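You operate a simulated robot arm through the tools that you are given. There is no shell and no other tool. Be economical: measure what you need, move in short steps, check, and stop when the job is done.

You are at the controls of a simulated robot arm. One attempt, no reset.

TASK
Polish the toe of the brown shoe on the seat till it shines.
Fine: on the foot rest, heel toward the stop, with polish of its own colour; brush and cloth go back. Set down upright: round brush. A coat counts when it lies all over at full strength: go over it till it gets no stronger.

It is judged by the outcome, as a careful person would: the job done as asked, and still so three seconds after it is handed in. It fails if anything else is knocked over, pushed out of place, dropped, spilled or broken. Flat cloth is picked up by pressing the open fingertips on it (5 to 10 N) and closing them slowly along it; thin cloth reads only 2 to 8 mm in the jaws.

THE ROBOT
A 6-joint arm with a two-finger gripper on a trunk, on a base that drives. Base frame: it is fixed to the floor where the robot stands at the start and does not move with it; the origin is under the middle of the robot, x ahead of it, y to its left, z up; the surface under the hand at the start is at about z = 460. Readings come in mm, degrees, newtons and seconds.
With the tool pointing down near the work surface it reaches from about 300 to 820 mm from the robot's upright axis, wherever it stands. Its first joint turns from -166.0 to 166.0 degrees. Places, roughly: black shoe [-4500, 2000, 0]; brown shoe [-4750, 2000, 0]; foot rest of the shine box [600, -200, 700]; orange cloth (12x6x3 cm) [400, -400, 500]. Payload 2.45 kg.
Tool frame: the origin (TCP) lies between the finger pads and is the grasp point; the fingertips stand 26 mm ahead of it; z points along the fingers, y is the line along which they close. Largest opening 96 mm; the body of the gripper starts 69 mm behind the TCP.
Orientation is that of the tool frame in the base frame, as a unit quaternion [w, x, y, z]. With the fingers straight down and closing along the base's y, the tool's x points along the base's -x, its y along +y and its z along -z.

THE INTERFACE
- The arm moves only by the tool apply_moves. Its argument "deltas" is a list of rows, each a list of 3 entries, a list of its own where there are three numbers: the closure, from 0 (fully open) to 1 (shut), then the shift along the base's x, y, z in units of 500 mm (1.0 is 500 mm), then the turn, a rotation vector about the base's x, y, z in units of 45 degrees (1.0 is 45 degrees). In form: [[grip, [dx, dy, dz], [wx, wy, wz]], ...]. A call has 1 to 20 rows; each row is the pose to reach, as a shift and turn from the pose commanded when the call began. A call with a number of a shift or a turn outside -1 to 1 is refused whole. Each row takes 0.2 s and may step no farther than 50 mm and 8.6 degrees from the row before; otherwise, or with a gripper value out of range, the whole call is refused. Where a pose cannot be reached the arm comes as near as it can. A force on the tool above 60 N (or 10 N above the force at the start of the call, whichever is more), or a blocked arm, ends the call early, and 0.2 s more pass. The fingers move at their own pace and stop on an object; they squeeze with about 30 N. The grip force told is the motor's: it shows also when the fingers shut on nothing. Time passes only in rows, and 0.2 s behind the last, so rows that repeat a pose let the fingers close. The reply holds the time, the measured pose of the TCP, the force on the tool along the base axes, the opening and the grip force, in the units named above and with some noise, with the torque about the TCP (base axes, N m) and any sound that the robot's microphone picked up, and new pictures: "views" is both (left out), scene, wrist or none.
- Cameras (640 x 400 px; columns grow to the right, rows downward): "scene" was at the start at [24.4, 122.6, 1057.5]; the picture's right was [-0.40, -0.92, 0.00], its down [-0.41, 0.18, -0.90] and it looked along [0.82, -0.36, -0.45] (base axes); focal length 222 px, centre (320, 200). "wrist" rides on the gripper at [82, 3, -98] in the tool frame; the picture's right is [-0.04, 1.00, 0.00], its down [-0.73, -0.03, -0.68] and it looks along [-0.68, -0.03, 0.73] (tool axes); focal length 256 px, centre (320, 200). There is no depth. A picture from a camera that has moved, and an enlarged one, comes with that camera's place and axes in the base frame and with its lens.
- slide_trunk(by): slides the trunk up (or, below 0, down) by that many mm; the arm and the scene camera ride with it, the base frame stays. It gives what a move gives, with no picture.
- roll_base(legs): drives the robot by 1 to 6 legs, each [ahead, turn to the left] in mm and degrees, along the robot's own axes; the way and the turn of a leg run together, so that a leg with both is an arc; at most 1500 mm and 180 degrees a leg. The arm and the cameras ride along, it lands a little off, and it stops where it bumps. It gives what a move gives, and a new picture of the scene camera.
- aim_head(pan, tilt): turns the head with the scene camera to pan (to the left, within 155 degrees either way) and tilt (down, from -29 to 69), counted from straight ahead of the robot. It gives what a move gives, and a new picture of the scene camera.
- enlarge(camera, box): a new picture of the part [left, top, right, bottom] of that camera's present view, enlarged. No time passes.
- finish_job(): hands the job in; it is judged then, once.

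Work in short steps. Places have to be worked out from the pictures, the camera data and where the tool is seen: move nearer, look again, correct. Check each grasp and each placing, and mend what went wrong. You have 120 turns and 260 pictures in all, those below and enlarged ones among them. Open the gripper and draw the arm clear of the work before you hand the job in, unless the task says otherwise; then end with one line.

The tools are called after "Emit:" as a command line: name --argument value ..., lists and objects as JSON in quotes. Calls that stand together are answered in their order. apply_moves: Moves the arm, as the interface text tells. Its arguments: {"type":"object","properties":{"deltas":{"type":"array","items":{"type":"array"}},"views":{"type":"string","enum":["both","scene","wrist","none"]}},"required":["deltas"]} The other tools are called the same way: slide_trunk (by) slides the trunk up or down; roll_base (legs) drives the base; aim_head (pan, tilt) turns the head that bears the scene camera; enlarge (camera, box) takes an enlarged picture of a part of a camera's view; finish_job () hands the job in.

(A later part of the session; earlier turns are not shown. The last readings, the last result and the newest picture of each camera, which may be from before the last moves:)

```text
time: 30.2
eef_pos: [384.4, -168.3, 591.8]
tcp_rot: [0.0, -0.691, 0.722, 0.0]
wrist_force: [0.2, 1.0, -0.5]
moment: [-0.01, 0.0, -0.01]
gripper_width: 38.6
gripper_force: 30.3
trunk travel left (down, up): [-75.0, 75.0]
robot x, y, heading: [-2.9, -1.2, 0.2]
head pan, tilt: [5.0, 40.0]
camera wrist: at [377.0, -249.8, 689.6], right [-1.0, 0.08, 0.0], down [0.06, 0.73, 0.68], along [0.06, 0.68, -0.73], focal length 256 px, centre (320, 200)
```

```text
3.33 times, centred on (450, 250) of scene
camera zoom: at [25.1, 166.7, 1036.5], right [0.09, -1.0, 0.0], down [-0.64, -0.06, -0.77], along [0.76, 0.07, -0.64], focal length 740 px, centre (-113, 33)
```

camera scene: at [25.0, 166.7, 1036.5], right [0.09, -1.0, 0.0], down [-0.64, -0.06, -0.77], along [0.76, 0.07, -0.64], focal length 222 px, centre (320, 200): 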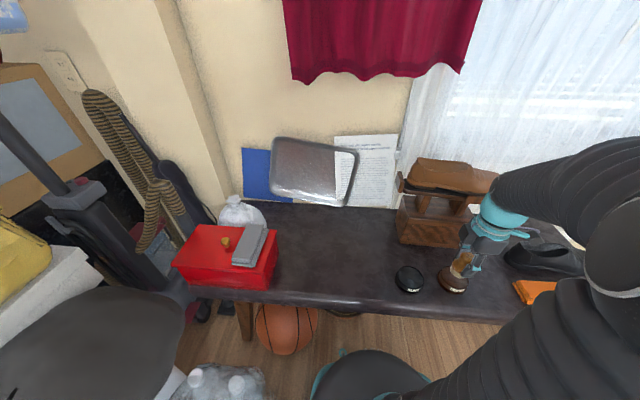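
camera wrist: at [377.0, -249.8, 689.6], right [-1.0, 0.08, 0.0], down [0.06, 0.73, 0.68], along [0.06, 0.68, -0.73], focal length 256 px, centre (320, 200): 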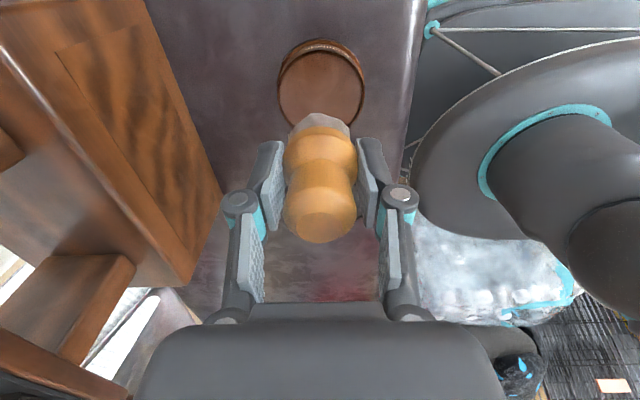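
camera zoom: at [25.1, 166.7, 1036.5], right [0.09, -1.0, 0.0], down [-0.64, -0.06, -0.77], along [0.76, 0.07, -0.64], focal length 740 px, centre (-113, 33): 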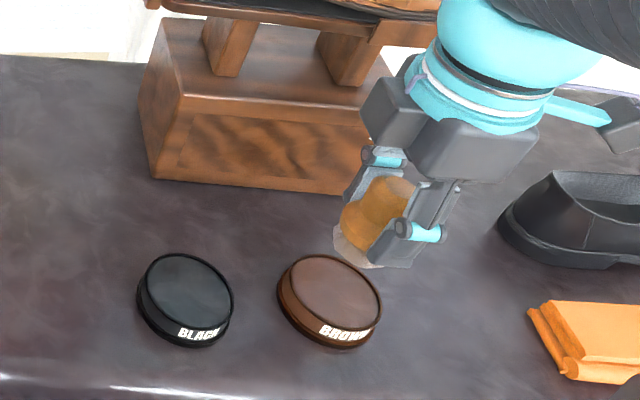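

Emit:
enlarge --camera "wrist" --box '[260, 30, 380, 150]'

```text
3.33 times, centred on (320, 90) of wrist
camera zoom: at [377.0, -249.8, 689.6], right [-1.0, 0.08, 0.0], down [0.06, 0.73, 0.68], along [0.06, 0.68, -0.73], focal length 853 px, centre (320, 567)
```

zoom: 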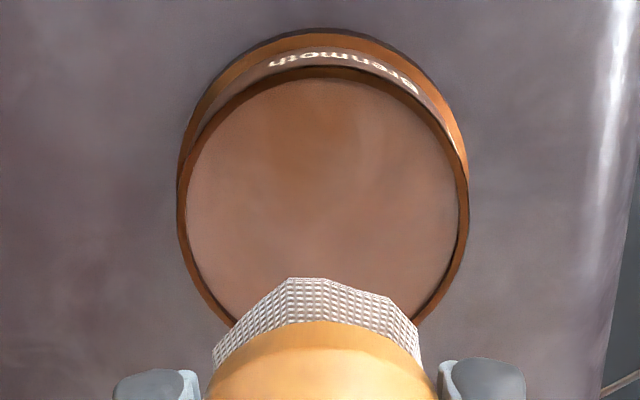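

The bristles' look has changed to a pattern, perhaps partly loaded. I dab again with light contact and a small rub to load them well.

Emit:
apply_moves --deltas '[[0.9, [0, 0, -0.07], [0, 0, 0]], [0.9, [0, 0, -0.115], [0, 0, 0]], [0.9, [0, 0, -0.124], [0, 0, 0]], [0.9, [0.008, 0, -0.124], [0, 0, 0]], [0.9, [0, -0.008, -0.124], [0, 0, 0]], [0.9, [-0.008, 0, -0.124], [0, 0, 0]], [0.9, [0, 0.008, -0.124], [0, 0, 0]], [0.9, [0, 0, -0.124], [0, 0, 0]]]' --views "none"

Emit:
apply_moves --deltas '[[0.9, [0, 0, 0.05], [0, 0, 0]], [0.9, [0, 0, 0.12], [0, 0, 0]]]' --views "none"

Emit:
enlarge --camera "wrist" --box '[260, 30, 380, 150]'

```text
time: 32.0
eef_pos: [383.8, -168.0, 531.2]
tcp_rot: [0.0, -0.692, 0.722, 0.0]
wrist_force: [-0.5, 3.2, 7.1]
moment: [0.13, -0.09, 0.02]
gripper_width: 38.8
gripper_force: 30.2
trunk travel left (down, up): [-75.0, 75.0]
robot x, y, heading: [0.2, -0.3, 0.1]
head pan, tilt: [5.0, 40.0]
```

```text
time: 32.6
eef_pos: [384.9, -168.4, 589.9]
tcp_rot: [0.001, -0.692, 0.722, 0.0]
wrist_force: [0.9, -0.1, -0.4]
moment: [-0.02, 0.0, 0.03]
gripper_width: 38.8
gripper_force: 30.3
trunk travel left (down, up): [-75.0, 75.0]
robot x, y, heading: [0.4, 1.5, -0.1]
head pan, tilt: [5.0, 40.0]
```

```text
3.33 times, centred on (320, 90) of wrist
camera zoom: at [378.4, -248.2, 687.8], right [-1.0, 0.08, 0.0], down [0.06, 0.73, 0.68], along [0.06, 0.68, -0.73], focal length 853 px, centre (320, 567)
```

zoom: 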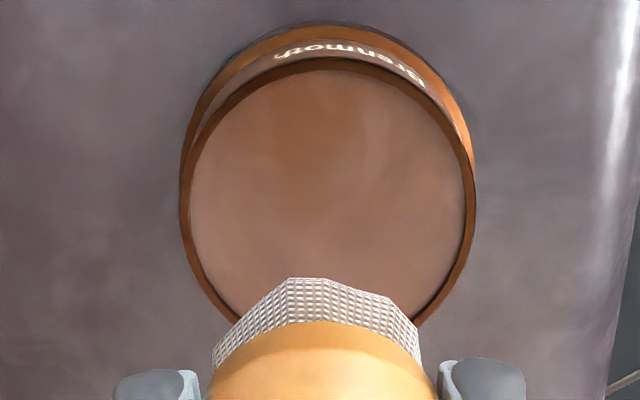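

Light contact with the polish was made (7 N). I now carry the brush above the toe of the shoe to look at it.

Emit:
apply_moves --deltas '[[0.9, [0, -0.06, 0.08], [0, 0, 0]], [0.9, [0, -0.12, 0.16], [0, 0, 0]], [0.9, [0, -0.18, 0.24], [0, 0, 0]], [0.9, [0, -0.24, 0.32], [0, 0, 0]], [0.9, [0, -0.28, 0.4], [0, 0, 0]], [0.9, [0.05, -0.3, 0.44], [0, 0, 0]], [0.9, [0.13, -0.32, 0.44], [0, 0, 0]], [0.9, [0.21, -0.33, 0.44], [0, 0, 0]], [0.9, [0.28, -0.34, 0.44], [0, 0, 0]], [0.9, [0.346, -0.34, 0.44], [0, 0, 0]], [0.9, [0.346, -0.34, 0.44], [0, 0, 0]]]' --views "both"

```text
time: 35.0
eef_pos: [557.9, -338.3, 809.7]
tcp_rot: [0.0, -0.691, 0.722, 0.0]
wrist_force: [0.9, -0.2, -0.3]
moment: [0.0, -0.02, -0.01]
gripper_width: 38.8
gripper_force: 29.7
trunk travel left (down, up): [-75.0, 75.0]
robot x, y, heading: [0.3, 0.1, 0.0]
head pan, tilt: [5.0, 40.0]
camera scene: at [25.1, 166.6, 1036.5], right [0.09, -1.0, 0.0], down [-0.64, -0.06, -0.77], along [0.76, 0.07, -0.64], focal length 222 px, centre (320, 200)
camera wrist: at [550.0, -418.9, 907.1], right [-1.0, 0.08, 0.0], down [0.06, 0.73, 0.68], along [0.06, 0.68, -0.73], focal length 256 px, centre (320, 200)
```

scene: 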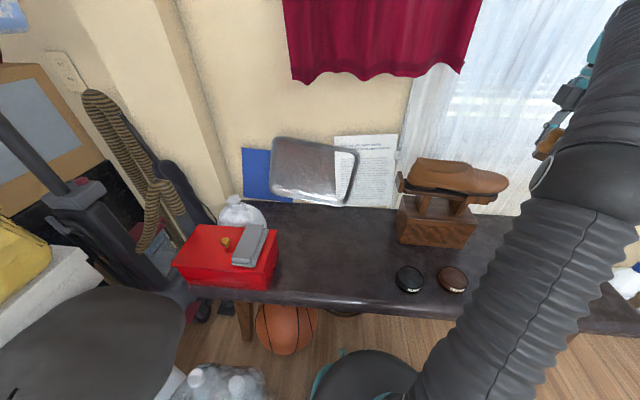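
wrist: 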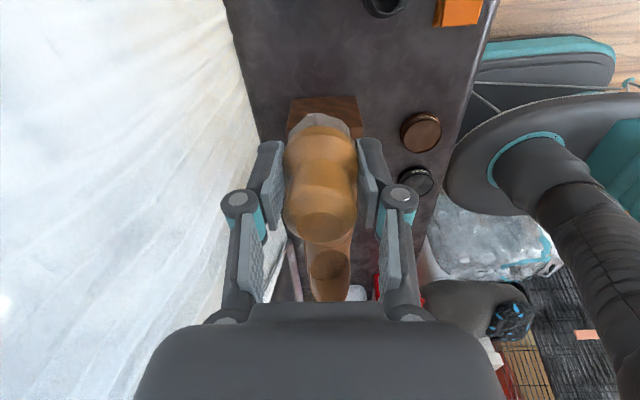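

Emit:
enlarge --camera "scene" --box '[390, 140, 530, 230]'

```text
4.44 times, centred on (460, 185) of scene
camera zoom: at [25.1, 166.6, 1036.5], right [0.09, -1.0, 0.0], down [-0.64, -0.06, -0.77], along [0.76, 0.07, -0.64], focal length 987 px, centre (-302, 267)
```

zoom: 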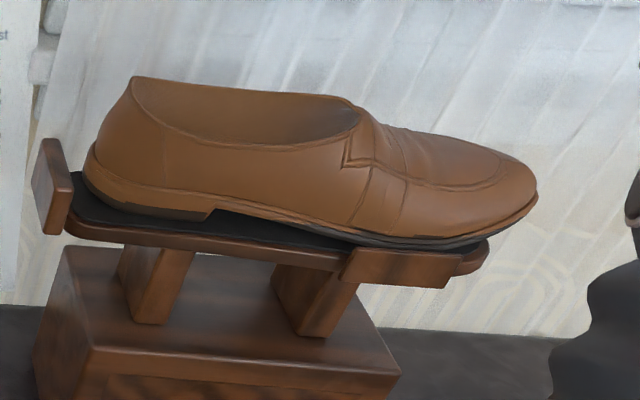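

Toe tip ≈ y −301, toe top z≈712 at y≈−262. The brush bottom is 47 mm below the TCP, so I approach to TCP z≈762 over (561,−262) then touch gently.

Emit:
apply_moves --deltas '[[0.9, [0.004, 0.08, 0], [0, 0, 0]], [0.9, [0.006, 0.152, -0.02], [0, 0, 0]], [0.9, [0.006, 0.152, -0.06], [0, 0, 0]], [0.9, [0.006, 0.152, -0.084], [0, 0, 0]], [0.9, [0.006, 0.152, -0.09], [0, 0, 0]], [0.9, [0.006, 0.152, -0.094], [0, 0, 0]]]' --views "wrist"

Emit:
enlarge --camera "scene" --box '[390, 140, 530, 230]'

```text
time: 36.5
eef_pos: [559.5, -263.1, 762.3]
tcp_rot: [0.001, -0.692, 0.722, 0.0]
wrist_force: [-0.2, -0.4, -0.6]
moment: [0.02, 0.01, 0.04]
gripper_width: 38.6
gripper_force: 30.2
trunk travel left (down, up): [-75.0, 75.0]
robot x, y, heading: [-1.2, 0.7, -0.2]
head pan, tilt: [5.0, 40.0]
camera wrist: at [552.3, -343.7, 860.7], right [-1.0, 0.08, 0.0], down [0.06, 0.73, 0.68], along [0.06, 0.68, -0.73], focal length 256 px, centre (320, 200)
```

wrist: 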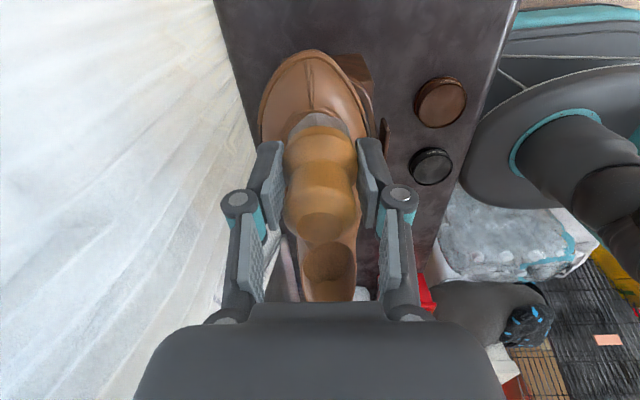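

```text
4.44 times, centred on (460, 185) of scene
camera zoom: at [25.1, 166.7, 1036.5], right [0.09, -1.0, 0.0], down [-0.64, -0.06, -0.77], along [0.76, 0.07, -0.64], focal length 987 px, centre (-302, 267)
```

zoom: 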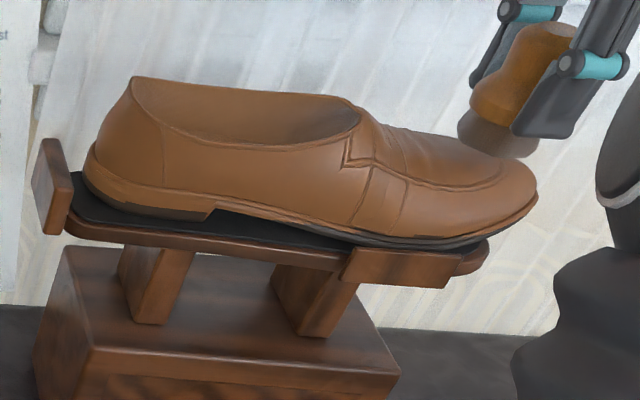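

The bristles now look brown, so they're loaded; toe centre is x≈565, width ~75 mm at y −269. I shift to x≈565 and lower to contact in small steps.

Emit:
apply_moves --deltas '[[0.9, [0.008, 0, -0.006], [0, 0, 0]], [0.9, [0.008, 0, -0.01], [0, 0, 0]], [0.9, [0.008, 0, -0.014], [0, 0, 0]]]' --views "none"

```text
time: 37.2
eef_pos: [564.3, -262.7, 755.2]
tcp_rot: [0.0, -0.691, 0.722, 0.0]
wrist_force: [0.3, -1.2, -0.6]
moment: [0.0, -0.01, 0.0]
gripper_width: 38.6
gripper_force: 30.0
trunk travel left (down, up): [-75.0, 75.0]
robot x, y, heading: [-1.3, -0.1, 0.0]
head pan, tilt: [5.0, 40.0]
```

Emit:
apply_moves --deltas '[[0.9, [0, 0, -0.004], [0, 0, 0]], [0.9, [0, 0, -0.008], [0, 0, 0]], [0.9, [0, 0, -0.012], [0, 0, 0]], [0.9, [0, 0, -0.016], [0, 0, 0]]]' --views "none"

Emit:
enlarge --camera "scene" --box '[390, 140, 530, 230]'

```text
time: 38.2
eef_pos: [562.8, -264.5, 750.0]
tcp_rot: [0.0, -0.691, 0.723, -0.001]
wrist_force: [-1.5, -5.9, 24.9]
moment: [0.29, -0.02, -0.02]
gripper_width: 38.5
gripper_force: 29.4
trunk travel left (down, up): [-75.0, 75.0]
robot x, y, heading: [2.3, 0.2, -0.2]
head pan, tilt: [5.0, 40.0]
```

```text
4.44 times, centred on (460, 185) of scene
camera zoom: at [24.2, 166.8, 1036.7], right [0.09, -1.0, 0.0], down [-0.64, -0.06, -0.77], along [0.76, 0.07, -0.64], focal length 987 px, centre (-302, 267)
```

zoom: 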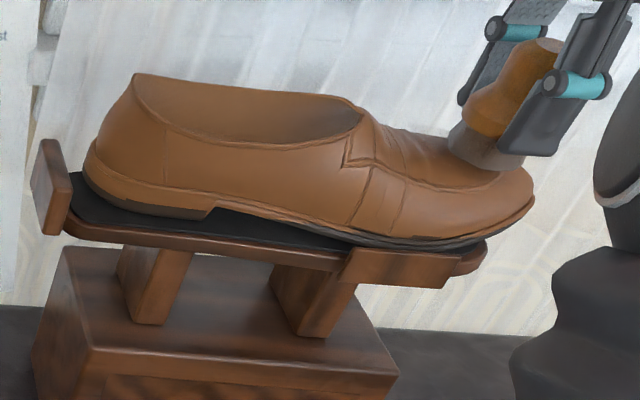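

Contact at ~751 with 25 N. I ease slightly and stroke across x and along y with modest pressure, then lift to see the coat.

Emit:
apply_moves --deltas '[[0.9, [0, 0, 0.002], [0, 0, 0]], [0.9, [0.016, 0, 0.002], [0, 0, 0]], [0.9, [0.032, 0, 0.0], [0, 0, 0]], [0.9, [0.016, 0, 0.002], [0, 0, 0]], [0.9, [0, 0, 0.002], [0, 0, 0]], [0.9, [-0.016, 0, 0.002], [0, 0, 0]], [0.9, [-0.032, 0, 0.0], [0, 0, 0]], [0.9, [-0.016, 0, 0.002], [0, 0, 0]], [0.9, [0, 0, 0.002], [0, 0, 0]]]' --views "none"

Emit:
apply_moves --deltas '[[0.9, [0, -0.08, 0.06], [0, 0, 0]], [0.9, [0, -0.16, 0.1], [0, 0, 0]], [0.9, [0, -0.24, 0.1], [0, 0, 0]]]' --views "wrist"

Emit:
enlarge --camera "scene" --box '[390, 140, 530, 230]'

```text
time: 40.2
eef_pos: [563.7, -263.1, 747.8]
tcp_rot: [-0.001, -0.692, 0.722, 0.0]
wrist_force: [-0.3, 0.7, -0.9]
moment: [0.01, 0.04, -0.03]
gripper_width: 38.4
gripper_force: 30.5
trunk travel left (down, up): [-75.0, 75.0]
robot x, y, heading: [0.3, 0.6, -0.1]
head pan, tilt: [5.0, 40.0]
```

```text
time: 41.0
eef_pos: [563.6, -380.9, 801.2]
tcp_rot: [0.0, -0.692, 0.722, 0.0]
wrist_force: [-0.9, -0.4, 0.5]
moment: [-0.07, -0.07, 0.01]
gripper_width: 38.5
gripper_force: 30.1
trunk travel left (down, up): [-75.0, 75.0]
robot x, y, heading: [1.7, -1.9, -0.2]
head pan, tilt: [5.0, 40.0]
camera wrist: at [556.1, -462.0, 898.9], right [-1.0, 0.08, 0.0], down [0.06, 0.73, 0.68], along [0.06, 0.68, -0.73], focal length 256 px, centre (320, 200)
```

wrist: 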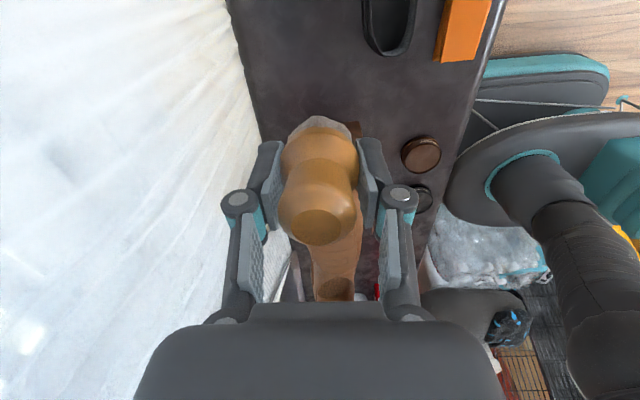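

```text
4.44 times, centred on (460, 185) of scene
camera zoom: at [24.9, 166.8, 1036.5], right [0.09, -1.0, 0.0], down [-0.64, -0.06, -0.77], along [0.76, 0.07, -0.64], focal length 987 px, centre (-302, 267)
```

zoom: 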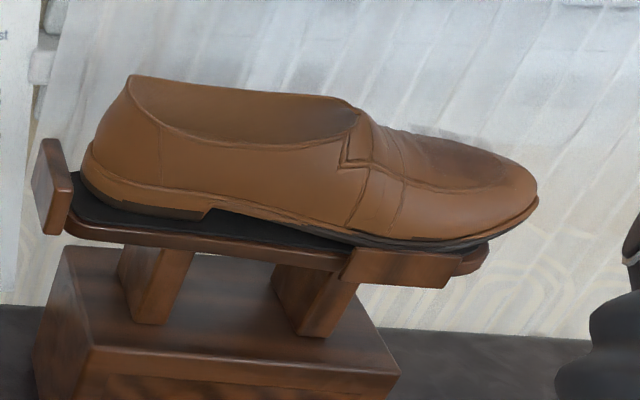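

A darker coat shows on the apron already. Next I tilt the brush ~22° to match the forward slope and work the front of the toe.

Emit:
apply_moves --deltas '[[0.9, [0.002, 0.04, 0], [0.16, 0, 0]], [0.9, [0.002, 0.1, -0.04], [0.33, 0, 0]], [0.9, [0.002, 0.162, -0.09], [0.489, 0, 0]], [0.9, [0.002, 0.162, -0.1], [0.489, 0, 0]], [0.9, [0.002, 0.162, -0.106], [0.489, 0, 0]], [0.9, [0.002, 0.162, -0.112], [0.489, 0, 0]]]' --views "wrist"

Emit:
enlarge --camera "scene" --box '[390, 140, 530, 230]'

```text
time: 42.5
eef_pos: [564.8, -300.9, 742.9]
tcp_rot: [0.132, -0.679, 0.709, 0.138]
wrist_force: [0.0, 0.4, -0.4]
moment: [0.01, 0.0, 0.02]
gripper_width: 38.6
gripper_force: 29.8
out of reach, approached as far as the arm can: row 1
trunk travel left (down, up): [-75.0, 75.0]
robot x, y, heading: [6.2, -0.7, -0.1]
head pan, tilt: [5.0, 40.0]
camera wrist: at [557.8, -413.4, 803.3], right [-1.0, 0.08, 0.03], down [0.06, 0.42, 0.9], along [0.06, 0.9, -0.43], focal length 256 px, centre (320, 200)
```

wrist: 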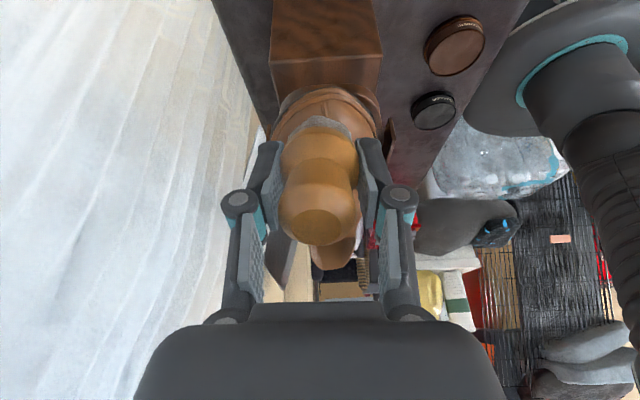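

```text
4.44 times, centred on (460, 185) of scene
camera zoom: at [25.1, 166.5, 1036.5], right [0.09, -1.0, 0.0], down [-0.64, -0.06, -0.77], along [0.76, 0.07, -0.64], focal length 987 px, centre (-302, 267)
```

zoom: 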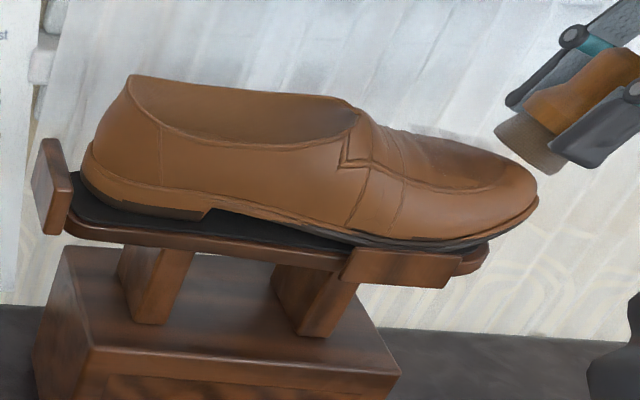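

No contact yet; a small gap remains to the toe. I lower further in small steps.

Emit:
apply_moves --deltas '[[0.9, [0, 0.002, -0.006], [0, 0, 0]], [0.9, [0, 0.004, -0.01], [0, 0, 0]], [0.9, [0, 0.006, -0.014], [0, 0, 0]], [0.9, [0, 0.008, -0.018], [0, 0, 0]]]' --views "none"

Emit:
enlarge --camera "scene" --box '[390, 140, 530, 230]'

```text
time: 43.5
eef_pos: [564.3, -297.2, 733.2]
tcp_rot: [0.131, -0.679, 0.709, 0.139]
wrist_force: [0.5, 0.7, 0.0]
moment: [0.01, 0.01, 0.0]
gripper_width: 38.2
gripper_force: 29.9
trunk travel left (down, up): [-75.0, 75.0]
robot x, y, heading: [3.5, 0.3, 0.3]
head pan, tilt: [5.0, 40.0]
```

```text
4.44 times, centred on (460, 185) of scene
camera zoom: at [25.1, 166.5, 1036.4], right [0.09, -1.0, 0.0], down [-0.64, -0.06, -0.77], along [0.76, 0.07, -0.64], focal length 987 px, centre (-302, 267)
```

zoom: 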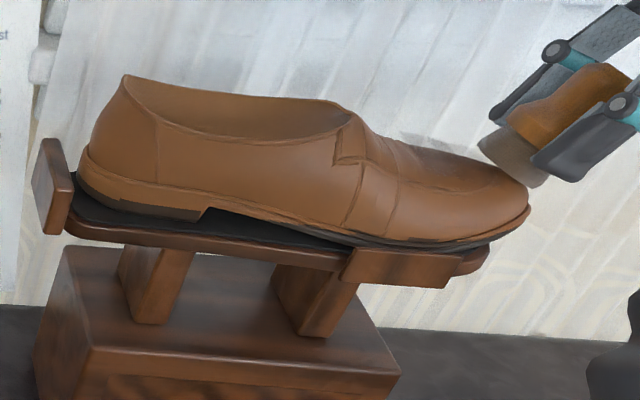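

The brush nudged the shoe ~5 mm back, now snug against the stop – good support. I press a bit more and stroke side to side on the front slope.

Emit:
apply_moves --deltas '[[0.9, [0, 0.002, -0.004], [0, 0, 0]], [0.9, [0, 0.004, -0.008], [0, 0, 0]], [0.9, [0.016, 0.004, -0.008], [0, 0, 0]], [0.9, [0.03, 0.004, -0.008], [0, 0, 0]], [0.9, [0.016, 0.004, -0.008], [0, 0, 0]], [0.9, [0, 0.004, -0.008], [0, 0, 0]], [0.9, [-0.016, 0.004, -0.008], [0, 0, 0]], [0.9, [-0.03, 0.004, -0.008], [0, 0, 0]], [0.9, [-0.016, 0.004, -0.008], [0, 0, 0]], [0.9, [0, 0.004, -0.008], [0, 0, 0]]]' --views "none"

Emit:
enlarge --camera "scene" --box '[390, 140, 530, 230]'

```text
time: 45.6
eef_pos: [563.9, -296.6, 728.6]
tcp_rot: [0.131, -0.679, 0.709, 0.139]
wrist_force: [-0.1, -0.2, 1.0]
moment: [-0.02, 0.04, 0.0]
gripper_width: 37.6
gripper_force: 30.0
trunk travel left (down, up): [-75.0, 75.0]
robot x, y, heading: [-0.5, 1.8, 0.1]
head pan, tilt: [5.0, 40.0]
```

```text
4.44 times, centred on (460, 185) of scene
camera zoom: at [25.1, 166.5, 1036.5], right [0.09, -1.0, 0.0], down [-0.64, -0.06, -0.77], along [0.76, 0.07, -0.64], focal length 987 px, centre (-302, 267)
```

zoom: 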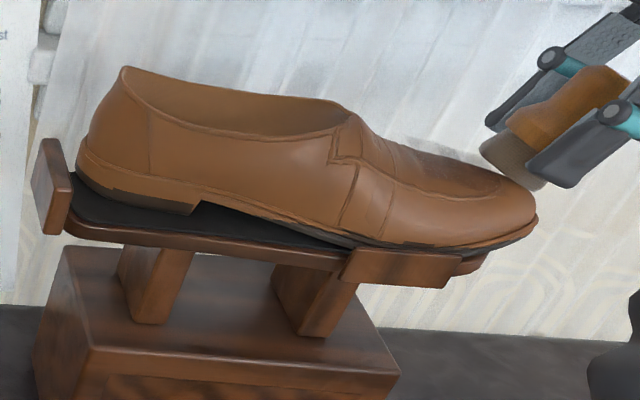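

The heel has lifted slightly (the shoe rocks on its ball when the toe is pressed). I lift off and check how shoe and coat look.

Emit:
apply_moves --deltas '[[0.9, [0, -0.03, 0.03], [0, 0, 0]], [0.9, [0, -0.08, 0.08], [-0.16, 0, 0]], [0.9, [0, -0.06, 0.16], [-0.33, 0, 0]], [0.9, [0, 0.02, 0.2], [-0.489, 0, 0]], [0.9, [0, 0.1, 0.22], [-0.489, 0, 0]], [0.9, [0, 0.18, 0.22], [-0.489, 0, 0]]]' --views "wrist"

Emit:
enlarge --camera "scene" --box '[390, 140, 530, 230]'

Emit:
enlarge --camera "wrist" --box '[230, 10, 410, 150]'

```text
time: 47.0
eef_pos: [563.9, -205.7, 840.1]
tcp_rot: [-0.001, -0.691, 0.723, 0.001]
wrist_force: [0.1, -0.2, -0.2]
moment: [0.04, 0.0, 0.0]
gripper_width: 37.6
gripper_force: 30.5
trunk travel left (down, up): [-75.0, 75.0]
robot x, y, heading: [1.9, -2.0, 0.1]
head pan, tilt: [5.0, 40.0]
camera wrist: at [556.6, -287.1, 938.3], right [-1.0, 0.08, 0.0], down [0.06, 0.73, 0.68], along [0.06, 0.68, -0.73], focal length 256 px, centre (320, 200)
```

wrist: 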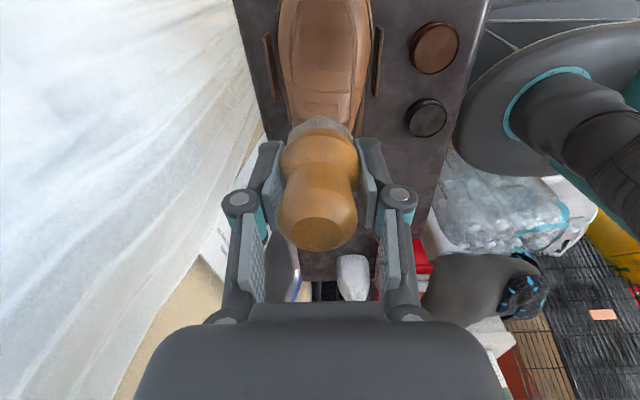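

```text
4.44 times, centred on (460, 185) of scene
camera zoom: at [25.2, 166.4, 1036.5], right [0.09, -1.0, 0.0], down [-0.64, -0.06, -0.77], along [0.76, 0.07, -0.64], focal length 987 px, centre (-302, 267)
```

zoom: 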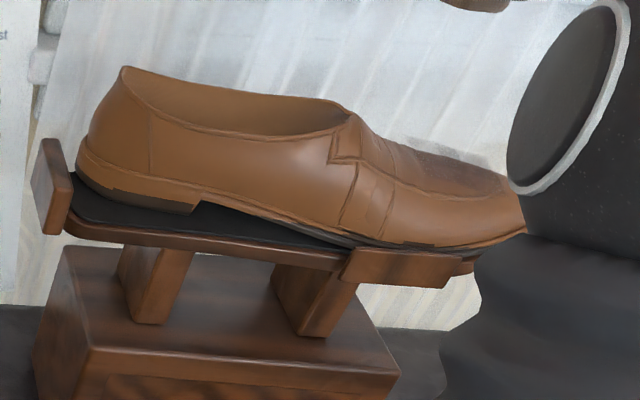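

```text
2.86 times, centred on (320, 80) of wrist
camera zoom: at [556.6, -287.1, 938.3], right [-1.0, 0.08, 0.0], down [0.06, 0.73, 0.68], along [0.06, 0.68, -0.73], focal length 731 px, centre (320, 543)
```

zoom: 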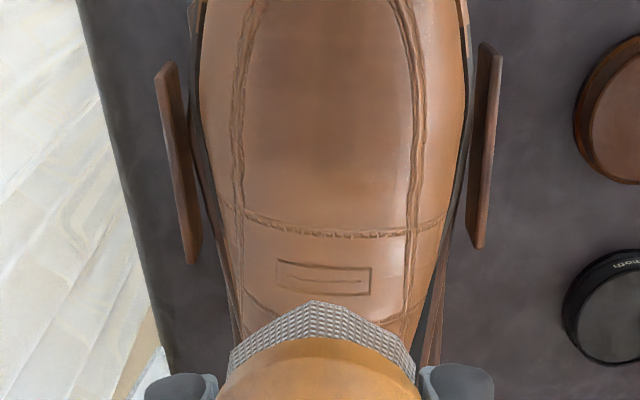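

Emit:
enlarge --camera "scene" --box '[392, 160, 452, 210]'

```text
8.00 times, centred on (422, 185) of scene
camera zoom: at [25.2, 166.4, 1036.5], right [0.09, -1.0, 0.0], down [-0.64, -0.06, -0.77], along [0.76, 0.07, -0.64], focal length 1777 px, centre (-496, 320)
```

zoom: 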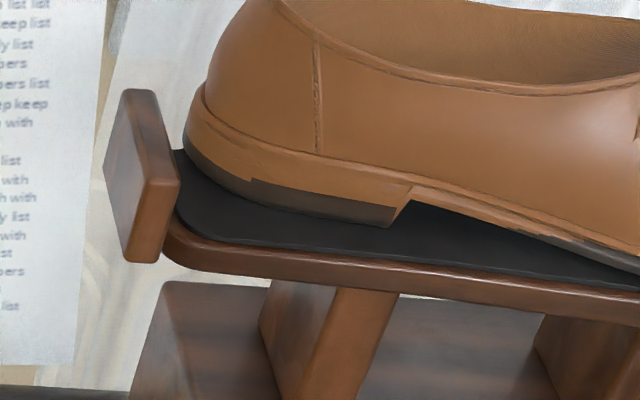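

The heel is down on the pad; the shoe merely yawed ~2°. I move forward for a view of the toe itself.

Emit:
apply_moves --deltas '[[0.9, [0, -0.08, -0.04], [0, 0, 0]], [0.9, [0, -0.13, -0.09], [0, 0, 0]], [0.9, [0, -0.13, -0.09], [0, 0, 0]]]' --views "none"

Emit:
enlarge --camera "wrist" --box '[230, 10, 410, 150]'

Emit:
enlarge --camera "scene" --box '[450, 150, 530, 210]'

```text
time: 47.9
eef_pos: [563.8, -271.0, 795.9]
tcp_rot: [0.0, -0.691, 0.723, 0.001]
wrist_force: [0.1, -0.3, -0.1]
moment: [-0.03, -0.01, 0.02]
gripper_width: 37.8
gripper_force: 30.2
trunk travel left (down, up): [-75.0, 75.0]
robot x, y, heading: [-0.3, 0.3, -0.2]
head pan, tilt: [5.0, 40.0]
```

```text
2.86 times, centred on (320, 80) of wrist
camera zoom: at [556.8, -352.1, 893.6], right [-1.0, 0.08, 0.0], down [0.06, 0.73, 0.68], along [0.06, 0.68, -0.73], focal length 731 px, centre (320, 543)
```

zoom: 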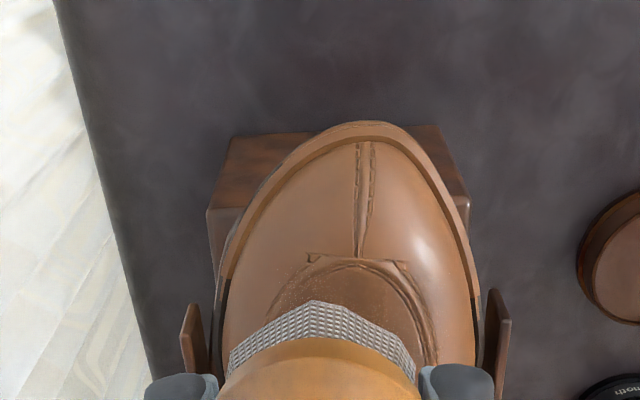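

```text
6.67 times, centred on (490, 180) of scene
camera zoom: at [25.1, 166.5, 1036.5], right [0.09, -1.0, 0.0], down [-0.64, -0.06, -0.77], along [0.76, 0.07, -0.64], focal length 1481 px, centre (-813, 333)
```

zoom: 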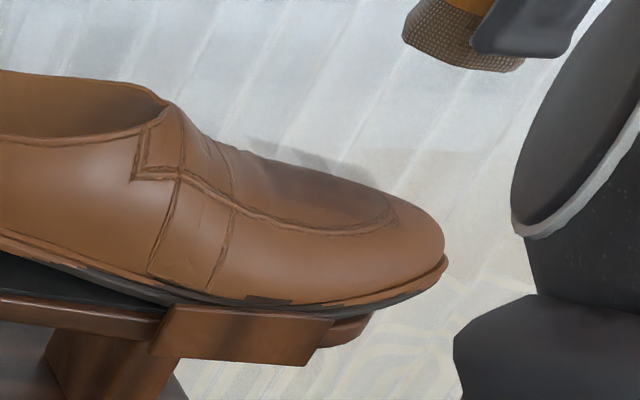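

Coat is only on the apron; the front and sides of the toe are bare, and the toe has swung to x≈548. I approach again with 22° tilt centred on (551,−282) and press straight down gradually.

Emit:
apply_moves --deltas '[[0.9, [-0.01, -0.03, -0.02], [0.16, 0, 0]], [0.9, [-0.02, -0.05, -0.05], [0.33, 0, 0]], [0.9, [-0.026, -0.058, -0.1], [0.489, 0, 0]], [0.9, [-0.026, -0.058, -0.12], [0.489, 0, 0]], [0.9, [-0.026, -0.058, -0.126], [0.489, 0, 0]], [0.9, [-0.026, -0.058, -0.132], [0.489, 0, 0]], [0.9, [-0.026, -0.058, -0.136], [0.489, 0, 0]]]' --views "none"

Emit:
enlarge --camera "scene" --box '[450, 150, 530, 210]'

```text
time: 49.5
eef_pos: [552.3, -300.0, 727.3]
tcp_rot: [0.132, -0.679, 0.709, 0.139]
wrist_force: [0.1, 0.1, -0.4]
moment: [0.0, 0.03, 0.02]
gripper_width: 37.9
gripper_force: 29.7
trunk travel left (down, up): [-75.0, 75.0]
robot x, y, heading: [1.4, 3.0, -0.0]
head pan, tilt: [5.0, 40.0]
```

```text
6.67 times, centred on (490, 180) of scene
camera zoom: at [25.1, 166.5, 1036.5], right [0.09, -1.0, 0.0], down [-0.64, -0.06, -0.77], along [0.76, 0.07, -0.64], focal length 1481 px, centre (-813, 333)
```

zoom: 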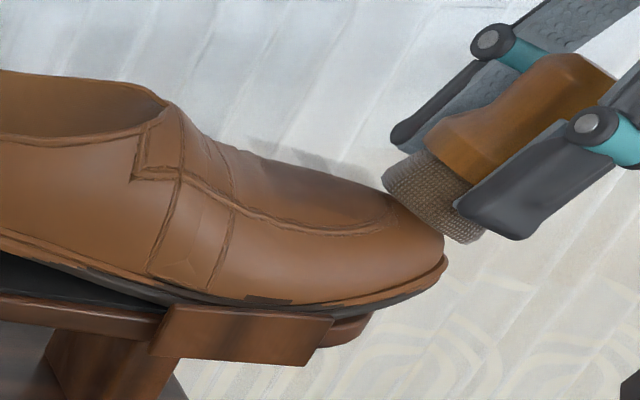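

The bristle face is parallel to the front slope with a small gap. I advance along the brush axis in small steps.

Emit:
apply_moves --deltas '[[0.9, [0, 0.004, -0.006], [0, 0, 0]], [0.9, [0, 0.008, -0.012], [0, 0, 0]], [0.9, [0, 0.011, -0.017], [0, 0, 0]], [0.9, [0, 0.013, -0.02], [0, 0, 0]]]' --views "none"

Emit:
enlarge --camera "scene" --box '[390, 140, 530, 230]'

```text
time: 50.5
eef_pos: [550.7, -293.6, 718.3]
tcp_rot: [0.132, -0.68, 0.709, 0.137]
wrist_force: [-1.6, -16.7, 23.5]
moment: [-0.34, 0.13, 0.07]
gripper_width: 38.2
gripper_force: 29.7
trunk travel left (down, up): [-75.0, 75.0]
robot x, y, heading: [0.3, -1.6, -0.1]
head pan, tilt: [5.0, 40.0]
```

```text
4.44 times, centred on (460, 185) of scene
camera zoom: at [24.2, 166.2, 1036.7], right [0.09, -1.0, 0.0], down [-0.64, -0.06, -0.77], along [0.76, 0.07, -0.64], focal length 987 px, centre (-302, 267)
```

zoom: 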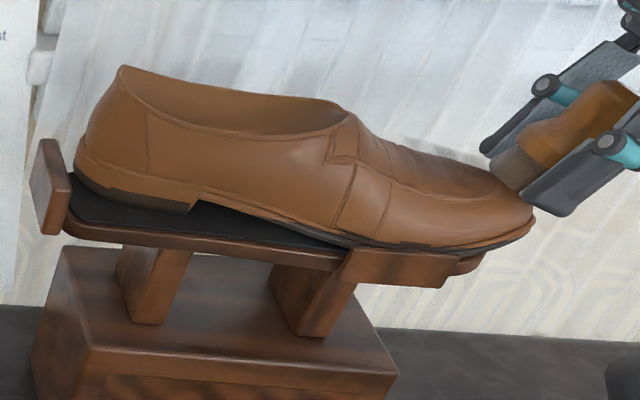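

Firm contact (29 N) with the shoe stable. I stroke side to side with small following of the toe's curve.

Emit:
apply_moves --deltas '[[0.9, [0, -0.002, 0.003], [0, 0, 0]], [0.9, [0.012, -0.002, 0.003], [0, 0, 0]], [0.9, [0.024, 0.001, 0.001], [0, 0, 0]], [0.9, [0.036, 0.004, -0.002], [0, 0, 0]], [0.9, [0.024, 0.001, 0.001], [0, 0, 0]], [0.9, [0.012, -0.002, 0.003], [0, 0, 0]], [0.9, [0, -0.002, 0.003], [0, 0, 0]], [0.9, [-0.012, -0.002, 0.003], [0, 0, 0]], [0.9, [-0.024, 0.001, 0.001], [0, 0, 0]], [0.9, [-0.036, 0.004, -0.002], [0, 0, 0]], [0.9, [-0.024, 0.001, 0.001], [0, 0, 0]], [0.9, [-0.012, -0.002, 0.003], [0, 0, 0]], [0.9, [0, -0.002, 0.003], [0, 0, 0]]]' --views "none"

Emit:
enlarge --camera "scene" --box '[390, 140, 530, 230]'

Emit:
enlarge --camera "wrist" --box '[230, 10, 410, 150]'

```text
time: 53.2
eef_pos: [552.9, -293.8, 718.0]
tcp_rot: [0.132, -0.679, 0.709, 0.138]
wrist_force: [0.6, 0.6, -1.0]
moment: [0.02, -0.01, -0.04]
gripper_width: 37.7
gripper_force: 30.3
trunk travel left (down, up): [-75.0, 75.0]
robot x, y, heading: [-1.7, 1.1, 0.3]
head pan, tilt: [5.0, 40.0]
```

```text
4.44 times, centred on (460, 185) of scene
camera zoom: at [25.0, 166.4, 1036.5], right [0.09, -1.0, 0.0], down [-0.64, -0.06, -0.77], along [0.76, 0.07, -0.64], focal length 987 px, centre (-302, 267)
```

zoom: 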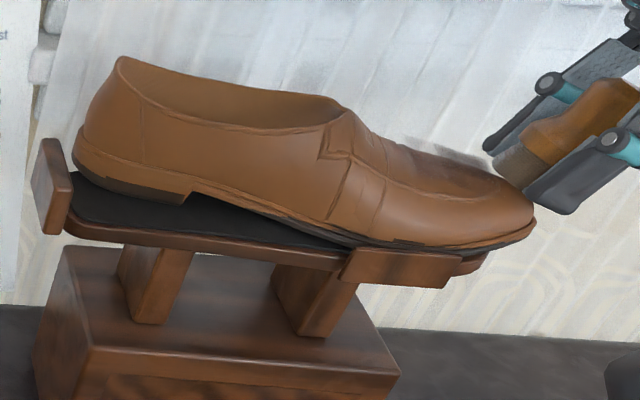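

```text
2.86 times, centred on (320, 80) of wrist
camera zoom: at [545.7, -406.1, 778.8], right [-1.0, 0.08, 0.03], down [0.06, 0.42, 0.9], along [0.06, 0.9, -0.43], focal length 731 px, centre (320, 543)
```

zoom: 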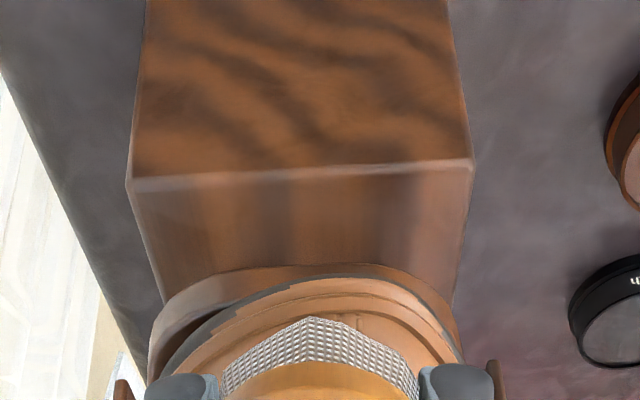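

The x-strokes keep yawing the shoe (heel to +x), so from now on I'll use strokes toward the heel only. I lift and look again at toe and yaw.

Emit:
apply_moves --deltas '[[0.9, [0, -0.03, 0.04], [0, 0, 0]], [0.9, [0, -0.03, 0.1], [-0.16, 0, 0]], [0.9, [0, 0.0, 0.15], [-0.33, 0, 0]], [0.9, [0, 0.03, 0.2], [-0.489, 0, 0]], [0.9, [0, 0.03, 0.22], [-0.489, 0, 0]]]' --views "wrist"

Emit:
enlarge --camera "wrist" --box '[230, 10, 410, 150]'

Emit:
enlarge --camera "scene" --box '[450, 150, 530, 210]'

```text
time: 54.5
eef_pos: [551.1, -280.5, 827.2]
tcp_rot: [-0.001, -0.691, 0.723, 0.001]
wrist_force: [-0.2, -0.1, -0.8]
moment: [-0.02, -0.01, -0.01]
gripper_width: 37.3
gripper_force: 29.9
trunk travel left (down, up): [-75.0, 75.0]
robot x, y, heading: [3.9, -0.0, 0.1]
head pan, tilt: [5.0, 40.0]
camera wrist: at [543.9, -360.8, 927.1], right [-1.0, 0.08, 0.0], down [0.06, 0.73, 0.68], along [0.06, 0.68, -0.73], focal length 256 px, centre (320, 200)
```

wrist: 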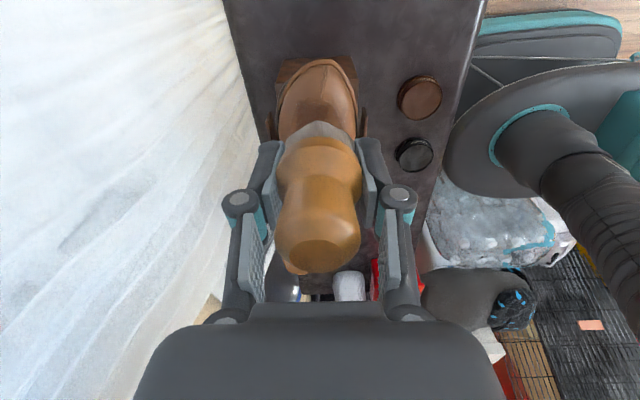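

```text
2.86 times, centred on (320, 80) of wrist
camera zoom: at [543.9, -360.8, 927.1], right [-1.0, 0.08, 0.0], down [0.06, 0.73, 0.68], along [0.06, 0.68, -0.73], focal length 731 px, centre (320, 543)
```

zoom: 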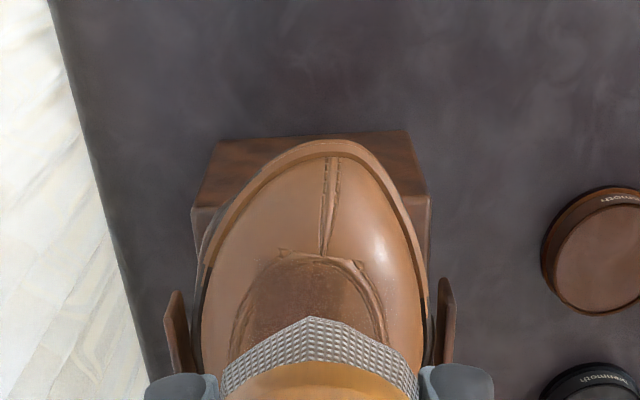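

```text
6.67 times, centred on (490, 180) of scene
camera zoom: at [25.1, 166.4, 1036.5], right [0.09, -1.0, 0.0], down [-0.64, -0.06, -0.77], along [0.76, 0.07, -0.64], focal length 1481 px, centre (-813, 333)
```

zoom: 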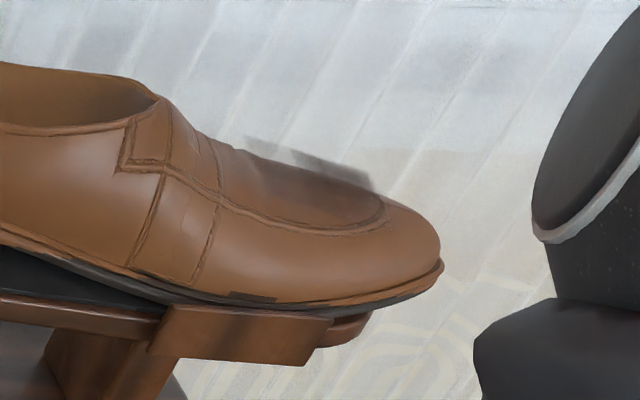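

Emit:
enlarge --camera "scene" --box '[474, 160, 514, 190]'

Emit:
enlarge --camera "wrist" --box '[270, 50, 370, 130]'

```text
13.33 times, centred on (494, 175) of scene
camera zoom: at [25.1, 166.4, 1036.5], right [0.09, -1.0, 0.0], down [-0.64, -0.06, -0.77], along [0.76, 0.07, -0.64], focal length 2961 px, centre (-2000, 533)
```

zoom: 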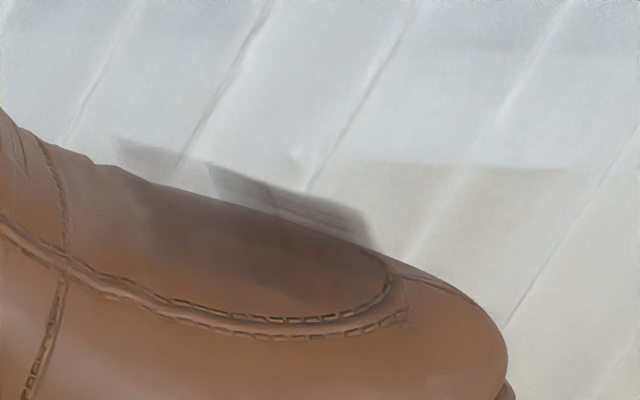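

```text
5.00 times, centred on (320, 90) of wrist
camera zoom: at [543.9, -360.8, 927.1], right [-1.0, 0.08, 0.0], down [0.06, 0.73, 0.68], along [0.06, 0.68, -0.73], focal length 1280 px, centre (320, 750)
```

zoom: 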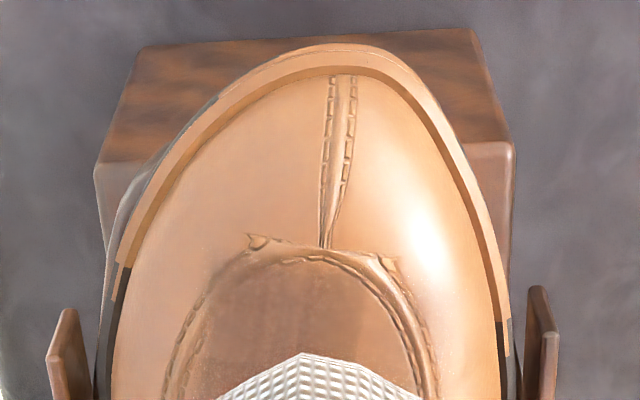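

The coat shows as a patch over the apron (y≈−217…−265), so the toe zone is the apron top. The brush has pivoted ~25° in the fingers, so I'll take it back to its spot, stand it upright and regrip it with the fingers closing along y.

Emit:
apply_moves --deltas '[[0.9, [-0.08, 0, 0], [0, 0, 0]], [0.9, [-0.16, 0, 0], [0, 0, 0]], [0.9, [-0.24, 0, 0], [0, 0, 0]], [0.9, [-0.32, 0, 0], [0, 0, 0]], [0.9, [-0.37, 0.0, -0.05], [0, 0, 0]], [0.9, [-0.37, 0.0, -0.14], [0, 0, 0]], [0.9, [-0.37, 0.0, -0.23], [0, 0, 0]], [0.9, [-0.37, 0.0, -0.32], [0, 0, 0]], [0.9, [-0.37, 0.0, -0.41], [0, 0, 0]], [0.9, [-0.37, 0.0, -0.48], [0, 0, 0]], [0.9, [-0.37, 0.0, -0.48], [0, 0, 0]]]' --views "wrist"

Emit:
enlarge --camera "scene" --box '[440, 210, 560, 310]'

```text
time: 56.9
eef_pos: [365.9, -278.7, 588.8]
tcp_rot: [0.0, -0.691, 0.722, 0.0]
wrist_force: [-0.3, -0.1, -0.6]
moment: [0.02, 0.01, -0.02]
gripper_width: 37.8
gripper_force: 30.1
trunk travel left (down, up): [-75.0, 75.0]
robot x, y, heading: [1.9, 0.9, 0.0]
head pan, tilt: [5.0, 40.0]
camera wrist: at [358.1, -360.2, 687.2], right [-1.0, 0.08, 0.0], down [0.06, 0.73, 0.68], along [0.06, 0.68, -0.73], focal length 256 px, centre (320, 200)
```

wrist: 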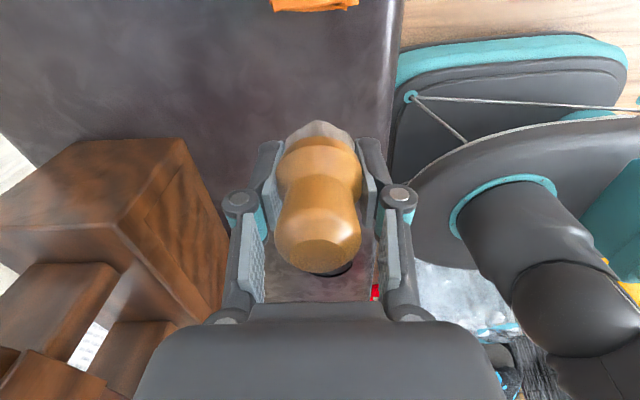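

```text
4.00 times, centred on (500, 260) of scene
camera zoom: at [25.0, 166.4, 1036.5], right [0.09, -1.0, 0.0], down [-0.64, -0.06, -0.77], along [0.76, 0.07, -0.64], focal length 888 px, centre (-400, -40)
```

zoom: 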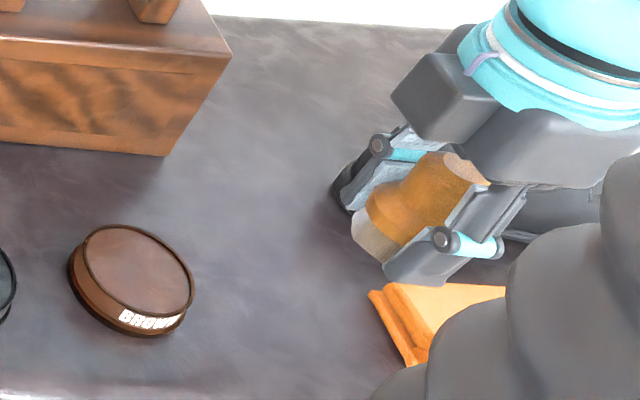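

In the scene view the brush is aligned with the fingers; it has just slid ~15 mm up in the grip from pressing too hard. I set it on its spot (bristles down at TCP≈492), and will regrip 15 mm higher.

Emit:
apply_moves --deltas '[[0.9, [0, 0.012, -0.08], [0, 0, 0]], [0.9, [0, 0.012, -0.15], [0, 0, 0]], [0.9, [0, 0.012, -0.176], [0, 0, 0]], [0.9, [0, 0.012, -0.184], [0, 0, 0]], [0.9, [0, 0.012, -0.188], [0, 0, 0]]]' --views "wrist"

Emit:
enlarge --camera "scene" --box '[440, 210, 560, 310]'

```text
time: 58.0
eef_pos: [366.8, -273.9, 495.0]
tcp_rot: [0.0, -0.691, 0.723, 0.0]
wrist_force: [-0.1, 0.7, -0.9]
moment: [0.03, 0.05, -0.02]
gripper_width: 38.1
gripper_force: 30.0
trunk travel left (down, up): [-75.0, 75.0]
robot x, y, heading: [1.0, 1.3, -0.1]
head pan, tilt: [5.0, 40.0]
camera wrist: at [359.0, -354.4, 593.0], right [-1.0, 0.08, 0.0], down [0.06, 0.73, 0.68], along [0.06, 0.68, -0.73], focal length 256 px, centre (320, 200)
```

wrist: 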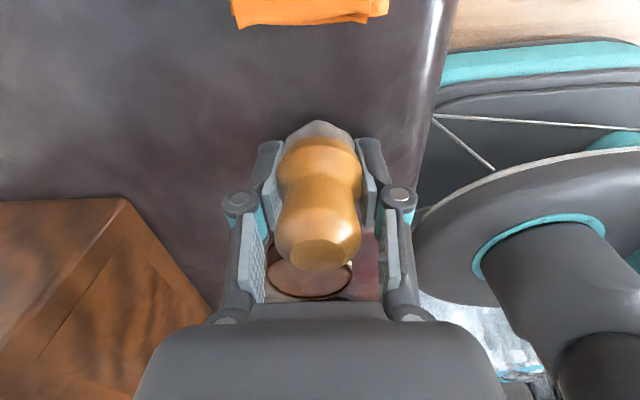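

```text
4.00 times, centred on (500, 260) of scene
camera zoom: at [25.0, 166.4, 1036.5], right [0.09, -1.0, 0.0], down [-0.64, -0.06, -0.77], along [0.76, 0.07, -0.64], focal length 888 px, centre (-400, -40)
```

zoom: 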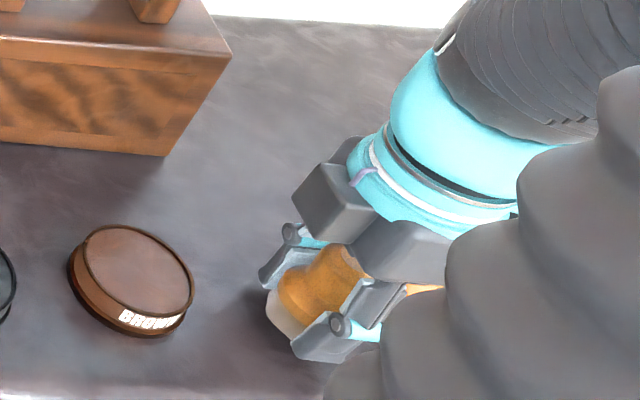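

Close to the seat but no contact yet; I lower in ~1 mm steps until the bristles touch.

Emit:
apply_moves --deltas '[[0.9, [0, 0, -0.004], [0, 0, 0]], [0.9, [0, 0, -0.008], [0, 0, 0]], [0.9, [0, 0, -0.011], [0, 0, 0]], [0.9, [0, 0, -0.011], [0, 0, 0]]]' --views "none"

```text
time: 59.0
eef_pos: [366.0, -273.5, 490.5]
tcp_rot: [0.0, -0.692, 0.722, 0.0]
wrist_force: [0.0, -0.3, -0.4]
moment: [0.02, 0.03, -0.01]
gripper_width: 37.8
gripper_force: 29.6
trunk travel left (down, up): [-75.0, 75.0]
robot x, y, heading: [0.0, -2.5, 0.0]
head pan, tilt: [5.0, 40.0]
```

Emit:
apply_moves --deltas '[[0.9, [0, 0, -0.003], [0, 0, 0]], [0.9, [0, 0, -0.006], [0, 0, 0]], [0.9, [0, 0, -0.008], [0, 0, 0]]]' --views "none"

```text
time: 59.9
eef_pos: [367.5, -273.5, 486.1]
tcp_rot: [0.0, -0.691, 0.723, 0.0]
wrist_force: [-5.9, -0.5, 24.7]
moment: [-0.53, 0.16, -0.06]
gripper_width: 37.9
gripper_force: 30.4
trunk travel left (down, up): [-75.0, 75.0]
robot x, y, heading: [0.9, -0.9, -0.1]
head pan, tilt: [5.0, 40.0]
```

Contact at ≈487 (fingertips nearly at the seat too). I back up 2 mm and open.

Emit:
apply_moves --deltas '[[0.9, [0, 0, 0.004], [0, 0, 0]], [0.6, [0, 0, 0.004], [0, 0, 0]], [0.4, [0, 0, 0.004], [0, 0, 0]], [0.2, [0, 0, 0.004], [0, 0, 0]], [0.2, [0, 0, 0.004], [0, 0, 0]]]' --views "wrist"

Emit:
enlarge --camera "scene" --box '[440, 210, 560, 310]'

```text
time: 61.0
eef_pos: [367.0, -271.8, 486.3]
tcp_rot: [0.0, -0.691, 0.723, -0.001]
wrist_force: [-0.4, 0.0, 0.0]
moment: [0.01, -0.01, 0.0]
gripper_width: 76.8
gripper_force: 0.1
trunk travel left (down, up): [-75.0, 75.0]
robot x, y, heading: [2.7, -1.3, -0.2]
head pan, tilt: [5.0, 40.0]
camera wrist: at [359.4, -353.9, 584.5], right [-1.0, 0.08, 0.0], down [0.06, 0.73, 0.68], along [0.06, 0.68, -0.73], focal length 256 px, centre (320, 200)
```

wrist: 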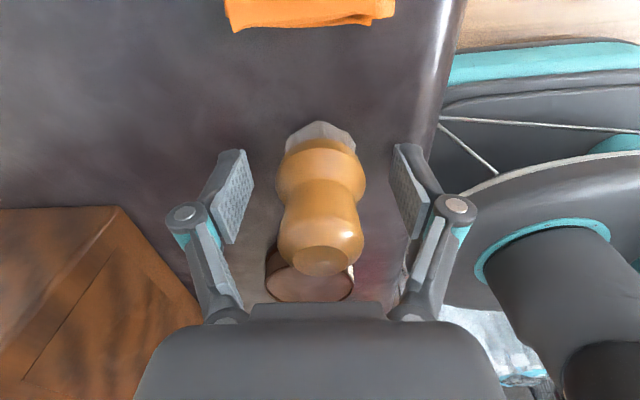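

```text
4.00 times, centred on (500, 260) of scene
camera zoom: at [25.0, 166.4, 1036.5], right [0.09, -1.0, 0.0], down [-0.64, -0.06, -0.77], along [0.76, 0.07, -0.64], focal length 888 px, centre (-400, -40)
```

zoom: 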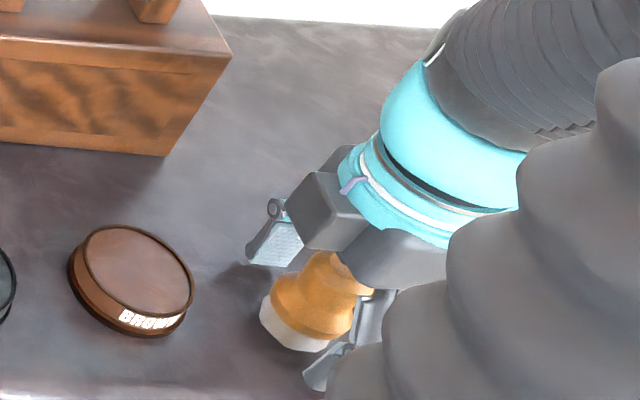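

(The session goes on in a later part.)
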